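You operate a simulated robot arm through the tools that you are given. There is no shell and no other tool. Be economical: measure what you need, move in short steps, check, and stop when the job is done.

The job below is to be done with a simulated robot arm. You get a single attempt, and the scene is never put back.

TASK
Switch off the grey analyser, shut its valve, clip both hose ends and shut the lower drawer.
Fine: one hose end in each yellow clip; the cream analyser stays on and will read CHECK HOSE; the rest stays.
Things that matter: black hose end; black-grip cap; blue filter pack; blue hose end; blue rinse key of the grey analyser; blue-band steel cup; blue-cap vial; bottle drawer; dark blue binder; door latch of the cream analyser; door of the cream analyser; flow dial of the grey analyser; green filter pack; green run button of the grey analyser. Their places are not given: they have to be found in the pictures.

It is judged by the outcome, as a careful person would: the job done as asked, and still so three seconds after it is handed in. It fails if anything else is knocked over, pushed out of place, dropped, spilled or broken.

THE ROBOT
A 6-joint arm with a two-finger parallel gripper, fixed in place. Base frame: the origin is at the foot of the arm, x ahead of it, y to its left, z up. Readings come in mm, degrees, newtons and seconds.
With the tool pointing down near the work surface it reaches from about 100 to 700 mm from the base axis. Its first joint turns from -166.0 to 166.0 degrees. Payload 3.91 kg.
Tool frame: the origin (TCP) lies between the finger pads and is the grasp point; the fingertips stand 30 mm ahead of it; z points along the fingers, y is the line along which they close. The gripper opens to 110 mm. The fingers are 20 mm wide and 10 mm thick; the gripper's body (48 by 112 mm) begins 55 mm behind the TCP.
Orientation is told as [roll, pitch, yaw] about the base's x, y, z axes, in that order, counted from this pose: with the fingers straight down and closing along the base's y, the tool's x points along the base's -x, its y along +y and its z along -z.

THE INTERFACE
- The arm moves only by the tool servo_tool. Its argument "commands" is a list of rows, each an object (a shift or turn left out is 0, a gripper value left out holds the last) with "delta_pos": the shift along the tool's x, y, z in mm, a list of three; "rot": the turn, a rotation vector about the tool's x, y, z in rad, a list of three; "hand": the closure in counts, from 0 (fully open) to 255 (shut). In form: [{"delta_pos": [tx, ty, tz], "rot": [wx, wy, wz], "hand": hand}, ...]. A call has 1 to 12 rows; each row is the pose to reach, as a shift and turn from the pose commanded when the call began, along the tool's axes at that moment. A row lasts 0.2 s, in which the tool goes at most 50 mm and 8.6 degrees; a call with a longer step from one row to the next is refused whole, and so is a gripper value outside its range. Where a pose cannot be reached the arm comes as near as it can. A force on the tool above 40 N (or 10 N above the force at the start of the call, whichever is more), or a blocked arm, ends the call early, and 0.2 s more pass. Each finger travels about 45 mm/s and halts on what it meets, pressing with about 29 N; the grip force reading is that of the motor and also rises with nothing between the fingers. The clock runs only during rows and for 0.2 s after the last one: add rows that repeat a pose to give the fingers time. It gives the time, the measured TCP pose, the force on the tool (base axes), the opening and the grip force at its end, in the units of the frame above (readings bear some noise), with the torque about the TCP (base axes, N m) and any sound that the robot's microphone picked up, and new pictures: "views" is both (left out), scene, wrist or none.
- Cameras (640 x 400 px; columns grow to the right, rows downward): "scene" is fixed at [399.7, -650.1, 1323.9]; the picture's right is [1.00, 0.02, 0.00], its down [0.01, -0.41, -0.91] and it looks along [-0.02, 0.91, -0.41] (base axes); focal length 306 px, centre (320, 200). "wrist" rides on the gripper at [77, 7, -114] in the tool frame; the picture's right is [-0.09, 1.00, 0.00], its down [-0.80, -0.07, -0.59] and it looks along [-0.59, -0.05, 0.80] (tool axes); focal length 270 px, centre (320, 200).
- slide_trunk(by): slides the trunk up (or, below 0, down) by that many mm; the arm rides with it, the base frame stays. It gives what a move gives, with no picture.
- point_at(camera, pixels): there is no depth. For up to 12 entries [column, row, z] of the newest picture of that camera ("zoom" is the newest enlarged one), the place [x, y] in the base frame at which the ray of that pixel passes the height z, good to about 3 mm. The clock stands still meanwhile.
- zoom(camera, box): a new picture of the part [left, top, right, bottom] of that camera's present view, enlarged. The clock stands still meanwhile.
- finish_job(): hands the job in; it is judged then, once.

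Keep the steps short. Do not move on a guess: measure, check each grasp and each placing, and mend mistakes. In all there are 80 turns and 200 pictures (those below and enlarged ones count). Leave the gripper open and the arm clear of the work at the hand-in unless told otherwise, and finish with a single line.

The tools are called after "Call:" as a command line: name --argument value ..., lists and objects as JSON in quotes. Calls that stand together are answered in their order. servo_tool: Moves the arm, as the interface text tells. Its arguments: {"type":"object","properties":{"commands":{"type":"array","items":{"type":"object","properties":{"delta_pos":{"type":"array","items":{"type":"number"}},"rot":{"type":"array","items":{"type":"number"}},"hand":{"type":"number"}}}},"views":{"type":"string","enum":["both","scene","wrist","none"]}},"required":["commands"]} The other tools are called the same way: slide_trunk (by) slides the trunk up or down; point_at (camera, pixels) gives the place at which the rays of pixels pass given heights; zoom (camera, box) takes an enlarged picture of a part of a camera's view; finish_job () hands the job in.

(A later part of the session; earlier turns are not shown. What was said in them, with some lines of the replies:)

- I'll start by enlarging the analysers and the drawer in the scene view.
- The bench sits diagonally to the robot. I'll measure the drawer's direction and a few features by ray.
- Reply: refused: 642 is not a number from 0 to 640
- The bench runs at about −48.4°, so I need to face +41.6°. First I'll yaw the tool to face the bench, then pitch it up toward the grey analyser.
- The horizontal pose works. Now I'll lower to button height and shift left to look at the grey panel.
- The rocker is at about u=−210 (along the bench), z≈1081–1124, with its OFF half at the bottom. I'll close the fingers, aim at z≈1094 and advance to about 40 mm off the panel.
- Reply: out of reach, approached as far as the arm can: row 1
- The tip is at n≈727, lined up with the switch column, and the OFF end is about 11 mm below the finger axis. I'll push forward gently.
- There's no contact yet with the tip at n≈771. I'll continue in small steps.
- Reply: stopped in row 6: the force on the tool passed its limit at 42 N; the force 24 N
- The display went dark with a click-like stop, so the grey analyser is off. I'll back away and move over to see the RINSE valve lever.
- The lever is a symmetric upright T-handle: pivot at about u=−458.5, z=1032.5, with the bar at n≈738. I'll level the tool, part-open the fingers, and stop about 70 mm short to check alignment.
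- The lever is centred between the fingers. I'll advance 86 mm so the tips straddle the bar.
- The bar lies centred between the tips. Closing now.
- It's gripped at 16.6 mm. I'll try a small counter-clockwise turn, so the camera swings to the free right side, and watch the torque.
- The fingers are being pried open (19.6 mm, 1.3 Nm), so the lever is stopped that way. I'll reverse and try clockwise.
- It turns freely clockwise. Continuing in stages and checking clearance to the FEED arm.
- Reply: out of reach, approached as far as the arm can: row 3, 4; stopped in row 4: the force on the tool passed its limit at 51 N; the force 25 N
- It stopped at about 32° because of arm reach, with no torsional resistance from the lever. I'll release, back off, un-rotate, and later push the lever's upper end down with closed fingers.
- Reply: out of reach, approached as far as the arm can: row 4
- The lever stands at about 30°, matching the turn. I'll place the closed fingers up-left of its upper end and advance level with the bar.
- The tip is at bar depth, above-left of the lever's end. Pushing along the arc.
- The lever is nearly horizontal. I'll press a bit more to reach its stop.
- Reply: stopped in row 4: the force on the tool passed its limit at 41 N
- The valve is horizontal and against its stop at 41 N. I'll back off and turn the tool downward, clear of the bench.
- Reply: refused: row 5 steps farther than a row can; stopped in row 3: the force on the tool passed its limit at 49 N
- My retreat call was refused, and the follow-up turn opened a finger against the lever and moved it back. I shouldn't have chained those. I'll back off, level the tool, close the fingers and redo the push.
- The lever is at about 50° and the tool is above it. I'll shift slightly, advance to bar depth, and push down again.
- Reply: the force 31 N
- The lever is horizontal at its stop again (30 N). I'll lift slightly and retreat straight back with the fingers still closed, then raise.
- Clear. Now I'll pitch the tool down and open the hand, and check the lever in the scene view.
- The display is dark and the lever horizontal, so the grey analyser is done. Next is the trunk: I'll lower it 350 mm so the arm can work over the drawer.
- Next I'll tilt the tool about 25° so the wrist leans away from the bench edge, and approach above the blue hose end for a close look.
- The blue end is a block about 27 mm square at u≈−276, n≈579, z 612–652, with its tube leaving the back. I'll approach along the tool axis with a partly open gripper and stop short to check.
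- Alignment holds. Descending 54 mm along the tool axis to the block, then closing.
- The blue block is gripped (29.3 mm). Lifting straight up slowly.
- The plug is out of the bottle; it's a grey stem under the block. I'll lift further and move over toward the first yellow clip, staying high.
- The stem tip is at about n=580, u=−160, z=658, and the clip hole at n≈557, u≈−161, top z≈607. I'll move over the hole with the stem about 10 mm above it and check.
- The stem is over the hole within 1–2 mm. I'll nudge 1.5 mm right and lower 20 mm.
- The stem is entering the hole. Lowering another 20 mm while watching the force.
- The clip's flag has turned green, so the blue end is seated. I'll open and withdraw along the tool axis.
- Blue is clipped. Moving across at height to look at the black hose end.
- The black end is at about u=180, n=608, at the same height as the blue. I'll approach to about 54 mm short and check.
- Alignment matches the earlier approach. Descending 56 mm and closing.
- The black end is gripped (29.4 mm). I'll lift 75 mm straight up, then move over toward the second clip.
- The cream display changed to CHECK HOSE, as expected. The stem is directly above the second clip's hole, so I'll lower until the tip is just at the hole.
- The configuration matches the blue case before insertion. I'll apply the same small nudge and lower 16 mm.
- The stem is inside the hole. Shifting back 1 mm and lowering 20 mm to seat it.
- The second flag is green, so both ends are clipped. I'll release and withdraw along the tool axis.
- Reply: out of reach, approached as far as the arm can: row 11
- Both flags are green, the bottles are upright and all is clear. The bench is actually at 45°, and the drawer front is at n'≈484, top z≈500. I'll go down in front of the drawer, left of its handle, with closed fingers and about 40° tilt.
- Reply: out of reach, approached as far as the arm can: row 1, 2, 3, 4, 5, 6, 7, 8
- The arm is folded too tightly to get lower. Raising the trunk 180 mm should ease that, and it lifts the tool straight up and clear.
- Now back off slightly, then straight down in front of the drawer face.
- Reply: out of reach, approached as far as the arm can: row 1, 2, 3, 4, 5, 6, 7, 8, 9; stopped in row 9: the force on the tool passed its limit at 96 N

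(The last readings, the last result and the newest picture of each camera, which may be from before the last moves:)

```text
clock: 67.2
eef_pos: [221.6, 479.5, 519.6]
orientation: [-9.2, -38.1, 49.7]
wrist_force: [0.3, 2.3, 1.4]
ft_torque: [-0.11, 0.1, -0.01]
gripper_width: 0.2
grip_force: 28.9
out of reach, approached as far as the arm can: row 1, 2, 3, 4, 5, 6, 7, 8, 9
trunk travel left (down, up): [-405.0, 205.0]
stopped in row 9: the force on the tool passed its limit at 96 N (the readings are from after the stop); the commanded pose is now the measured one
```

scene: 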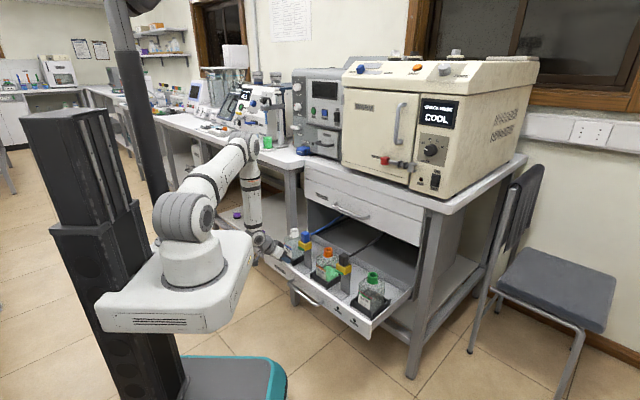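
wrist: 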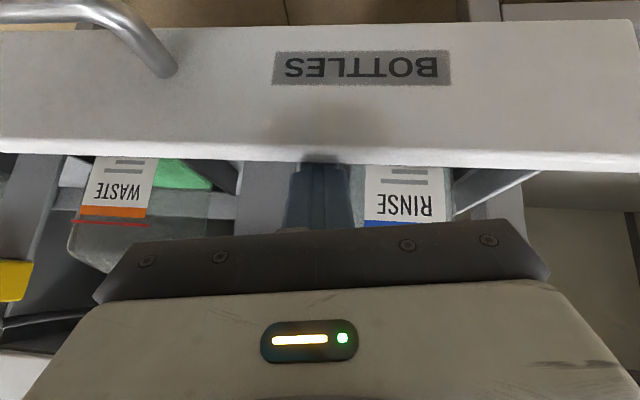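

The limit pushed the tool over the drawer lip, and the tip is now just inside the front panel. I'll lift straight up first and check nothing moved.

Call:
servo_tool --commands '[{"delta_pos": [-12, -2.5, -15.5]}, {"delta_pos": [-31, -6.3, -39]}, {"delta_pos": [-55, -11, -70]}, {"delta_pos": [-80, -16, -101]}]'

Call:
zoom --camera "scene" --box '[250, 200, 430, 350]'

```text
clock: 68.2
eef_pos: [220.9, 479.9, 648.2]
orientation: [-9.3, -38.0, 49.8]
wrist_force: [0.6, -0.5, -0.4]
ft_torque: [0.01, 0.01, 0.02]
gripper_width: 0.1
grip_force: 29.7
trunk travel left (down, up): [-405.0, 205.0]
```

scene: 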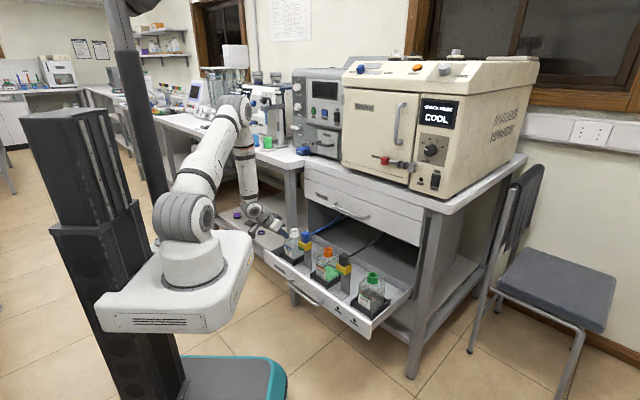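
wrist: 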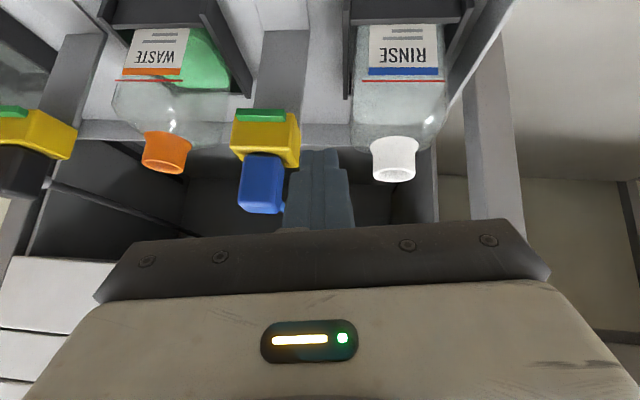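

```text
2.67 times, centred on (340, 275) of scene
```

zoom: 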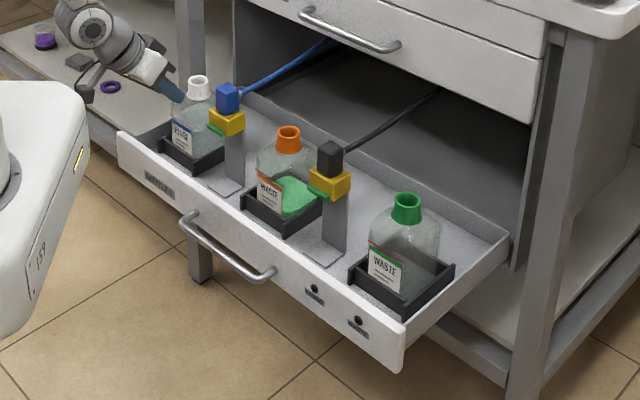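

Nothing moved. I'll bring the tool toward vertical at height, which should let it come closer to the base.

Call:
servo_tool --commands '[{"delta_pos": [-12, -2.5, -16], "rot": [-0.03, 0.13, 0]}, {"delta_pos": [-25, -5, -31], "rot": [-0.06, 0.26, 0]}, {"delta_pos": [-25, -5, -31], "rot": [-0.1, 0.4, 0]}, {"delta_pos": [-25, -5, -31], "rot": [-0.13, 0.53, 0]}, {"delta_pos": [-25, -5, -31], "rot": [-0.162, 0.663, 0]}, {"delta_pos": [-25, -5, -31], "rot": [-0.162, 0.663, 0]}]' --views "none"

```text
clock: 69.6
eef_pos: [220.9, 480.8, 687.9]
orientation: [1.3, -0.1, 47.1]
wrist_force: [0.2, 0.4, -0.1]
ft_torque: [-0.04, 0.02, 0.04]
gripper_width: 0.0
grip_force: 29.1
out of reach, approached as far as the arm can: row 4
trunk travel left (down, up): [-405.0, 205.0]
```

Vertical now. Retreating toward the base at height to get ahead of the drawer face.

Call:
servo_tool --commands '[{"delta_pos": [34, -16, 0], "rot": [0, 0, 0.018]}, {"delta_pos": [67, -31, 0], "rot": [0, 0, 0.036]}, {"delta_pos": [67, -31, 0], "rot": [0, 0, 0.036]}]' --views "wrist"

```text
clock: 70.4
eef_pos: [198.5, 411.1, 687.6]
orientation: [1.3, -0.2, 45.1]
wrist_force: [-0.6, -0.2, -0.4]
ft_torque: [0.02, 0.01, 0.0]
gripper_width: 0.0
grip_force: 28.5
trunk travel left (down, up): [-405.0, 205.0]
```

wrist: 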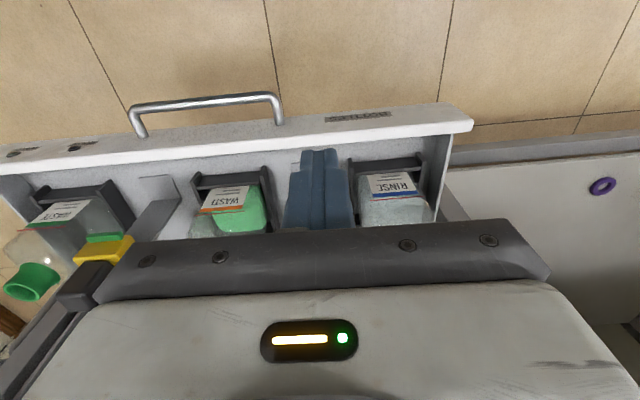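

At n'≈431, u'≈−150 with no limit hit. The drawer face is about 45 mm ahead. Descending vertically.

Call:
servo_tool --commands '[{"delta_pos": [0, 0, 40]}, {"delta_pos": [0, 0, 80]}, {"delta_pos": [0, 0, 120]}, {"delta_pos": [0, 0, 150]}]'

```text
clock: 71.4
eef_pos: [195.0, 413.6, 537.9]
orientation: [1.4, -0.1, 45.0]
wrist_force: [-0.2, -0.5, 0.5]
ft_torque: [0.0, 0.0, 0.02]
gripper_width: 0.0
grip_force: 28.6
trunk travel left (down, up): [-405.0, 205.0]
```

scene: 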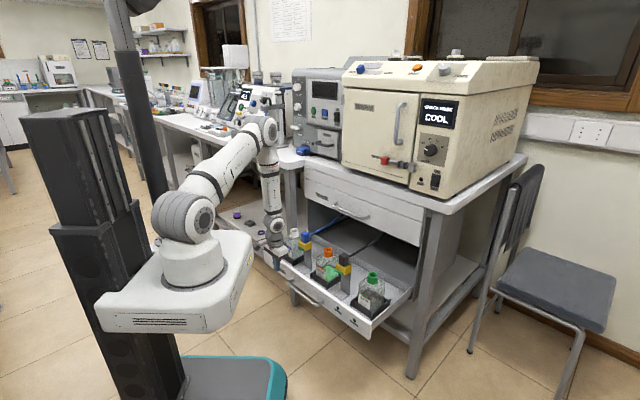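
wrist: 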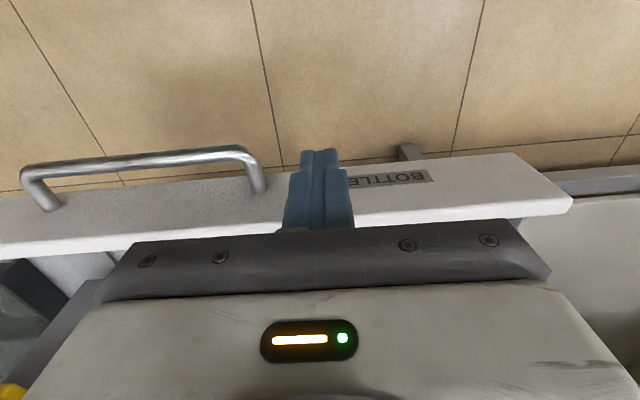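

The fingers are in front of the panel, left of the handle. I'll descend 38 mm more and begin pushing gently.

Call:
servo_tool --commands '[{"delta_pos": [0, 0, 20]}, {"delta_pos": [0, 0, 38]}, {"delta_pos": [-15, 0, 38]}, {"delta_pos": [-30, 0, 38]}, {"delta_pos": [-42, 0, 38]}, {"delta_pos": [-54, 0, 38]}, {"delta_pos": [-66, 0, 38]}, {"delta_pos": [-80, 0, 38]}]'

```text
clock: 73.2
eef_pos: [251.2, 471.4, 500.3]
orientation: [1.4, -0.1, 44.9]
wrist_force: [-0.2, -0.7, 0.9]
ft_torque: [0.0, 0.01, -0.01]
gripper_width: 0.0
grip_force: 29.4
out of reach, approached as far as the arm can: row 3
trunk travel left (down, up): [-405.0, 205.0]
```

scene: 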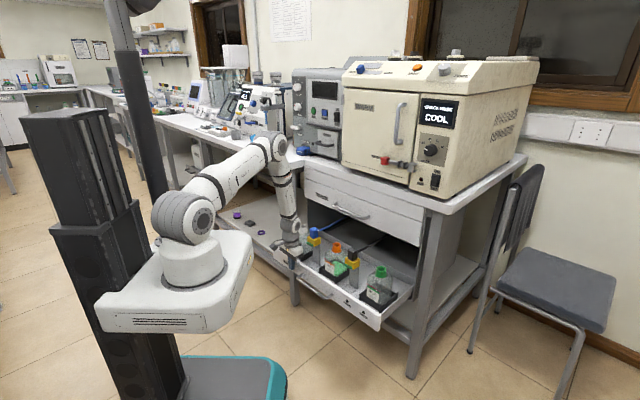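
wrist: 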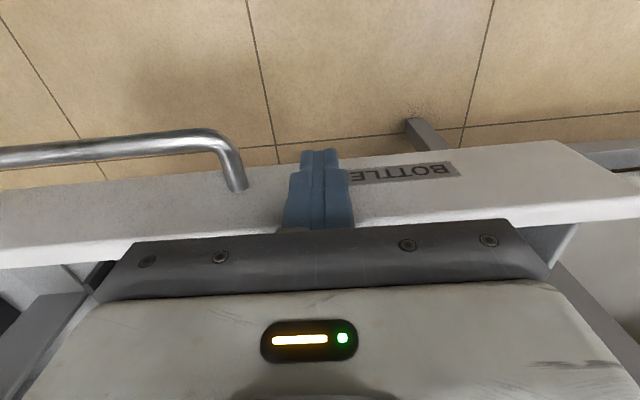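

The drawer slides easily; its front is now at n'≈521. I'll tilt the tool 30° forward to keep the gripper away from the upper drawer while I keep pushing.

Call:
servo_tool --commands '[{"delta_pos": [0, 0, 0], "rot": [0, -0.13, 0]}, {"delta_pos": [-2, 0, 0], "rot": [0, -0.26, 0]}, {"delta_pos": [-5, 0, 0], "rot": [0, -0.39, 0]}, {"delta_pos": [-10, 0, 0], "rot": [0, -0.52, 0]}, {"delta_pos": [-22, 0, 0], "rot": [0, -0.52, 0]}, {"delta_pos": [-34, 0, 0], "rot": [0, -0.52, 0]}, {"delta_pos": [-46, 0, 0], "rot": [0, -0.52, 0]}]'

```text
clock: 74.8
eef_pos: [285.1, 504.4, 500.8]
orientation: [1.5, -30.0, 44.3]
wrist_force: [0.2, 0.8, -0.2]
ft_torque: [0.01, 0.02, -0.01]
gripper_width: 0.1
grip_force: 28.5
out of reach, approached as far as the arm can: row 1, 2
trunk travel left (down, up): [-405.0, 205.0]
```

scene: 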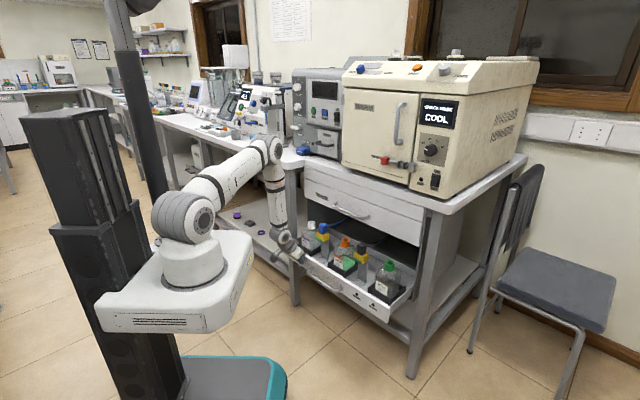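
wrist: 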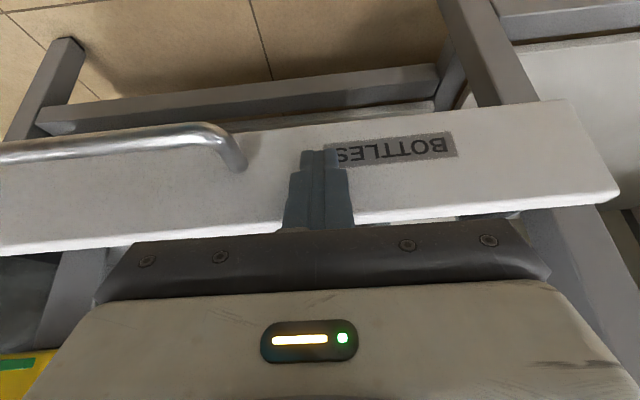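

Front at n'≈582. Continue pushing straight in along the bench normal.

Call:
servo_tool --commands '[{"delta_pos": [-10.4, 0, 6]}, {"delta_pos": [-20.8, 0, 12]}, {"delta_pos": [-31.2, 0, 18]}, {"delta_pos": [-41.6, 0, 24]}, {"delta_pos": [-50.2, 0, 29]}, {"delta_pos": [-57, 0, 33]}]'

```text
clock: 76.2
eef_pos: [331.5, 549.7, 498.6]
orientation: [1.6, -29.9, 44.1]
wrist_force: [0.6, 0.2, -0.9]
ft_torque: [0.0, 0.02, -0.01]
gripper_width: 0.3
grip_force: 29.5
trunk travel left (down, up): [-405.0, 205.0]
```

scene: 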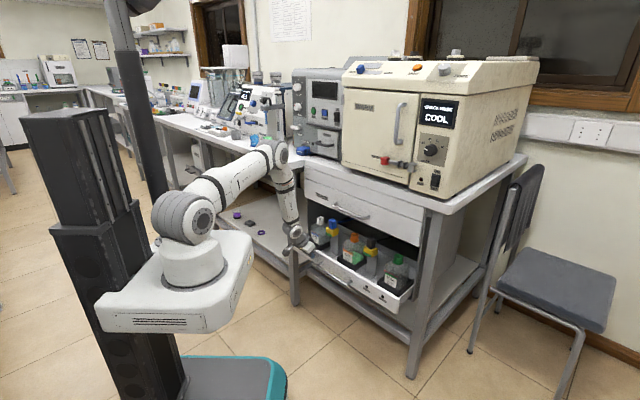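
wrist: 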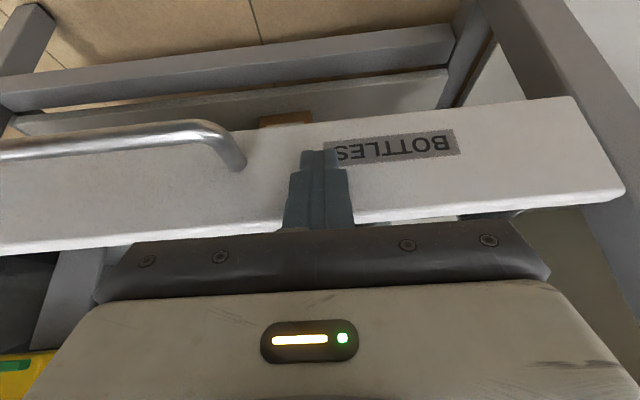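

Call:
servo_tool --commands '[{"delta_pos": [-10.4, 0, 6]}, {"delta_pos": [-20.8, 0, 12]}, {"delta_pos": [-31.2, 0, 18]}, {"delta_pos": [-41.6, 0, 24]}, {"delta_pos": [-48.5, 0, 28]}]'

Call:
zoom --camera "scene" --box '[270, 160, 440, 320]'

```text
clock: 77.4
eef_pos: [370.6, 589.3, 499.2]
orientation: [1.7, -29.9, 44.2]
wrist_force: [0.1, 0.0, 0.0]
ft_torque: [-0.03, -0.01, -0.02]
gripper_width: 0.1
grip_force: 29.4
trunk travel left (down, up): [-405.0, 205.0]
```

scene: 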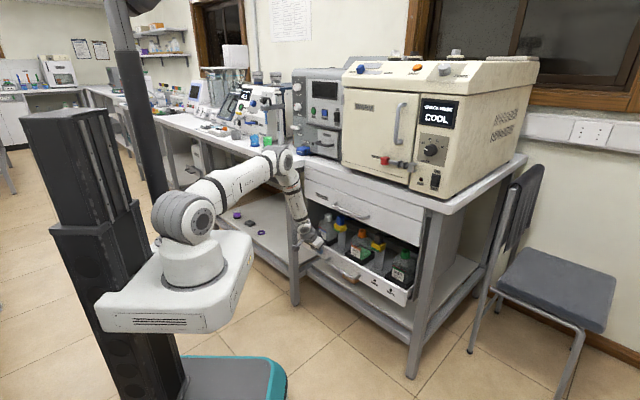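
wrist: 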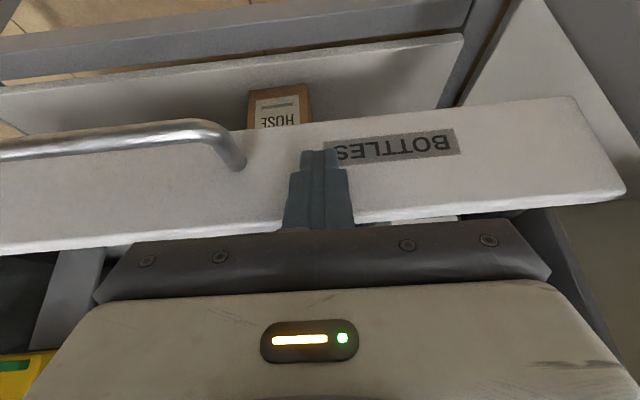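

```text
2.50 times, centred on (355, 240) of scene
```

zoom: 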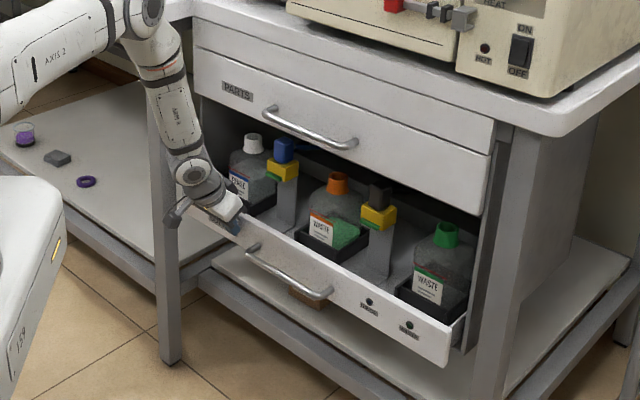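

About 60 mm remain. Pushing on in smaller steps.

Call:
servo_tool --commands '[{"delta_pos": [-8.7, 0, 5]}, {"delta_pos": [-17.3, 0, 10]}, {"delta_pos": [-26, 0, 15]}, {"delta_pos": [-33, 0, 19]}, {"delta_pos": [-39, 0, 22.5]}, {"delta_pos": [-44, 0, 25.5]}]'

Call:
zoom --camera "scene" --box '[270, 160, 440, 320]'

```text
clock: 78.7
eef_pos: [398.4, 617.7, 496.3]
orientation: [1.6, -29.3, 44.4]
wrist_force: [-8.3, -8.1, 5.2]
ft_torque: [-0.15, 0.14, -0.03]
gripper_width: 0.0
grip_force: 29.2
trunk travel left (down, up): [-405.0, 205.0]
stopped in row 6: the force on the tool passed its limit at 54 N (the readings are from after the stop); the commanded pose is now the measured one
```

scene: 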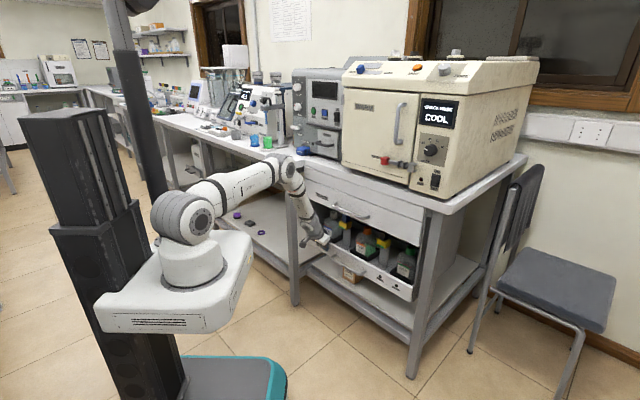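
wrist: 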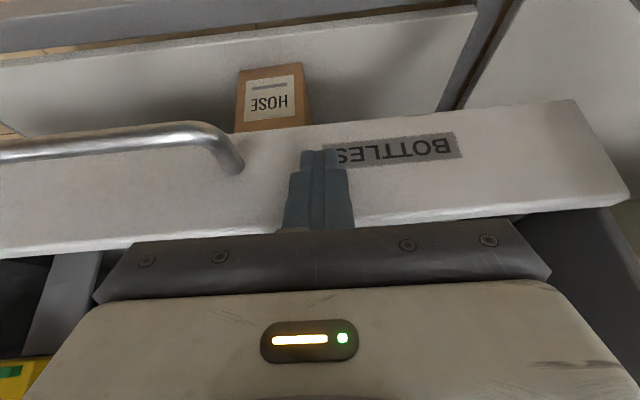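

```text
2.50 times, centred on (355, 240) of scene
```

zoom: 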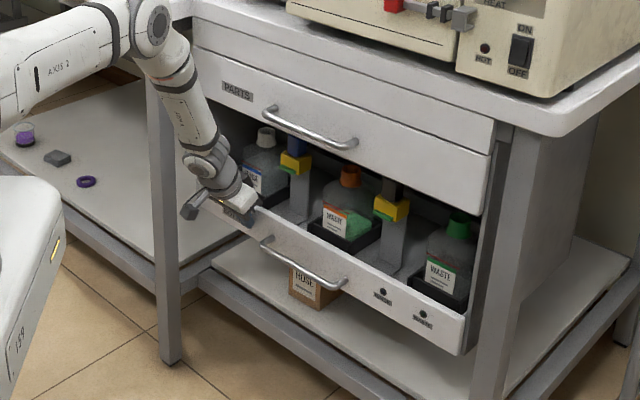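

Stopped at 54 N with the front at n'≈742; I estimate the upper drawer face at n'≈737, so it looks flush. One more gentle press to confirm the end stop.

Call:
servo_tool --commands '[{"delta_pos": [-1.7, 0, 1]}, {"delta_pos": [-3.5, 0, 2]}, {"delta_pos": [-5.2, 0, 3]}, {"delta_pos": [-7, 0, 4]}]' --views "none"

Call:
zoom --camera "scene" --box '[300, 190, 430, 310]'

```text
clock: 79.3
eef_pos: [397.9, 617.1, 492.4]
orientation: [1.4, -29.0, 44.5]
wrist_force: [-10.4, -10.8, 12.5]
ft_torque: [0.04, 0.12, -0.01]
gripper_width: 0.0
grip_force: 28.8
trunk travel left (down, up): [-405.0, 205.0]
stopped in row 2: the force on the tool passed its limit at 44 N (the readings are from after the stop); the commanded pose is now the measured one
```

```text
3.33 times, centred on (365, 250) of scene
```

zoom: 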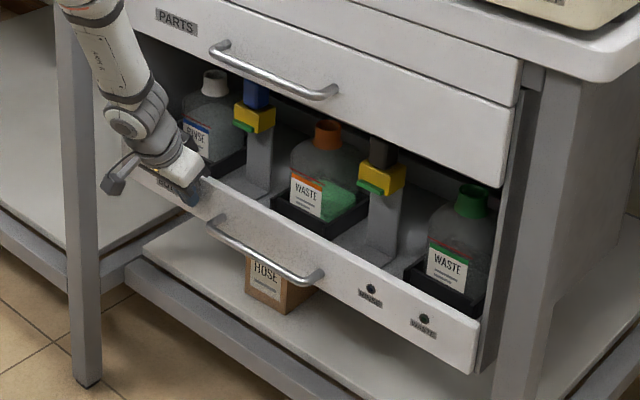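

The drawer is against a firm stop and flush. Backing straight off, then raising clear and opening the gripper.

Call:
servo_tool --commands '[{"delta_pos": [13, 0, -7.5]}, {"delta_pos": [43, 0, -25]}, {"delta_pos": [78, 0, -45]}, {"delta_pos": [104, 0, -60]}, {"delta_pos": [86, 0, -92]}, {"delta_pos": [66, 0, -126]}, {"delta_pos": [46, 0, -160], "hand": 0}, {"delta_pos": [26, 0, -195], "hand": 0}, {"delta_pos": [26, 0, -195], "hand": 0}, {"delta_pos": [26, 0, -195], "hand": 0}, {"delta_pos": [26, 0, -195], "hand": 0}]'

Call:
zoom --camera "scene" --box '[270, 170, 430, 310]'

Call:
zoom --camera "scene" --box '[190, 60, 350, 170]'

Call:
zoom --camera "scene" --box '[330, 50, 500, 200]'

```text
clock: 81.7
eef_pos: [319.9, 533.4, 650.6]
orientation: [1.5, -28.9, 44.5]
wrist_force: [0.3, -0.4, 0.2]
ft_torque: [-0.01, 0.0, -0.02]
gripper_width: 104.5
grip_force: 0.2
trunk travel left (down, up): [-405.0, 205.0]
```

scene: 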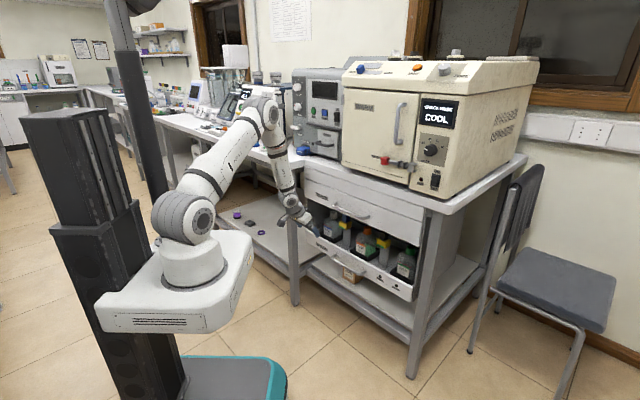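
wrist: 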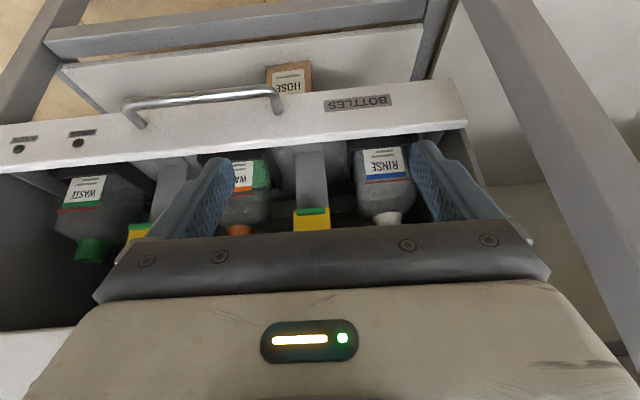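

```text
2.86 times, centred on (350, 240) of scene
```

zoom: 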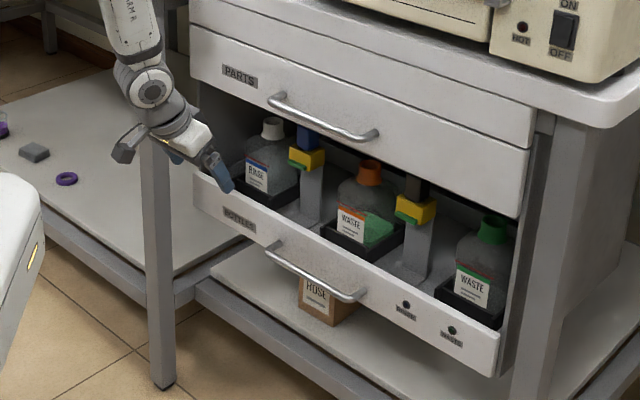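

```text
3.64 times, centred on (270, 115) of scene
```

zoom: 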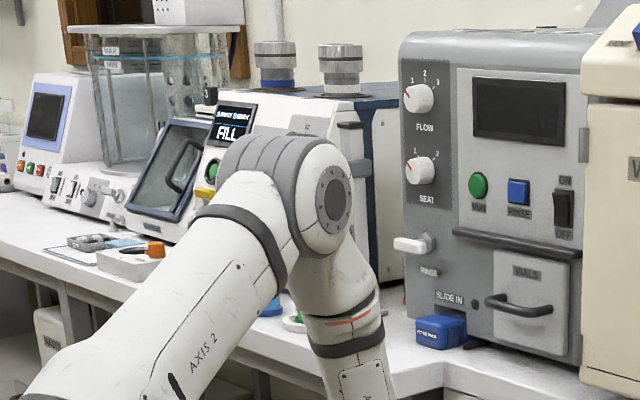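

```text
2.67 times, centred on (415, 125) of scene
```

zoom: 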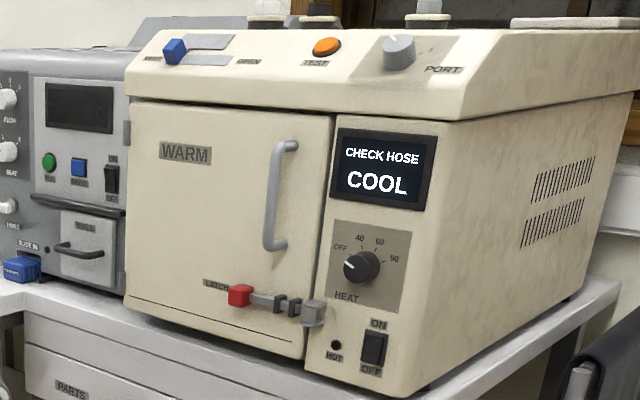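

Everything checks: the grey analyser is off, its lever is horizontal, both clip flags are green, the drawer is flush, and the cream one reads CHECK HOSE. Moving the arm a bit further clear.

Call:
servo_tool --commands '[{"delta_pos": [7, 0, -42]}, {"delta_pos": [14, 0, -84]}, {"delta_pos": [21.7, 0, -126]}, {"delta_pos": [21.7, 0, -126]}]' --views "scene"

Call:
zoom --camera "scene" --box '[190, 60, 430, 310]'

```text
clock: 82.7
eef_pos: [263.5, 474.1, 749.3]
orientation: [1.4, -28.8, 44.6]
wrist_force: [0.3, 0.8, -0.4]
ft_torque: [0.0, 0.0, 0.04]
gripper_width: 110.1
grip_force: 0.0
trunk travel left (down, up): [-405.0, 205.0]
```

scene: 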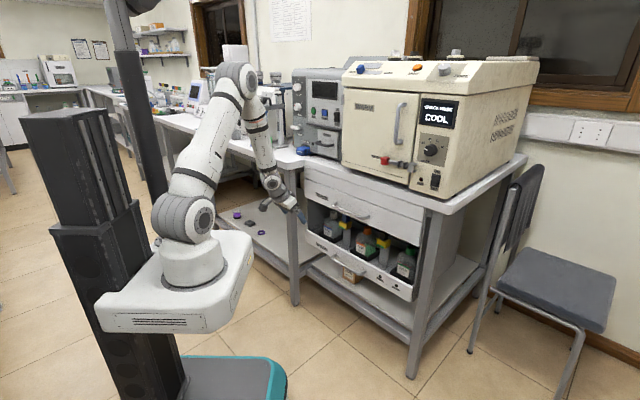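

```text
1.60 times, centred on (310, 185) of scene
```

zoom: 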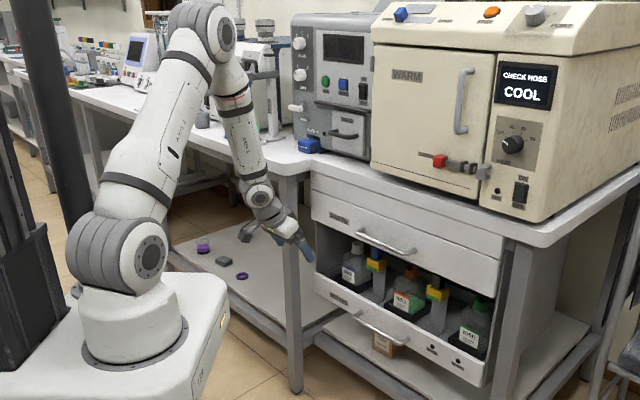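

The arm is clear, the gripper open and everything in place, so I'm handing in.

Call:
finish_job

```text
The job is handed in.
```

The grey analyser is off with its valve shut, each hose end is in its own yellow clip (both flags green), the lower drawer is shut, and the cream analyser is still on reading CHECK HOSE.
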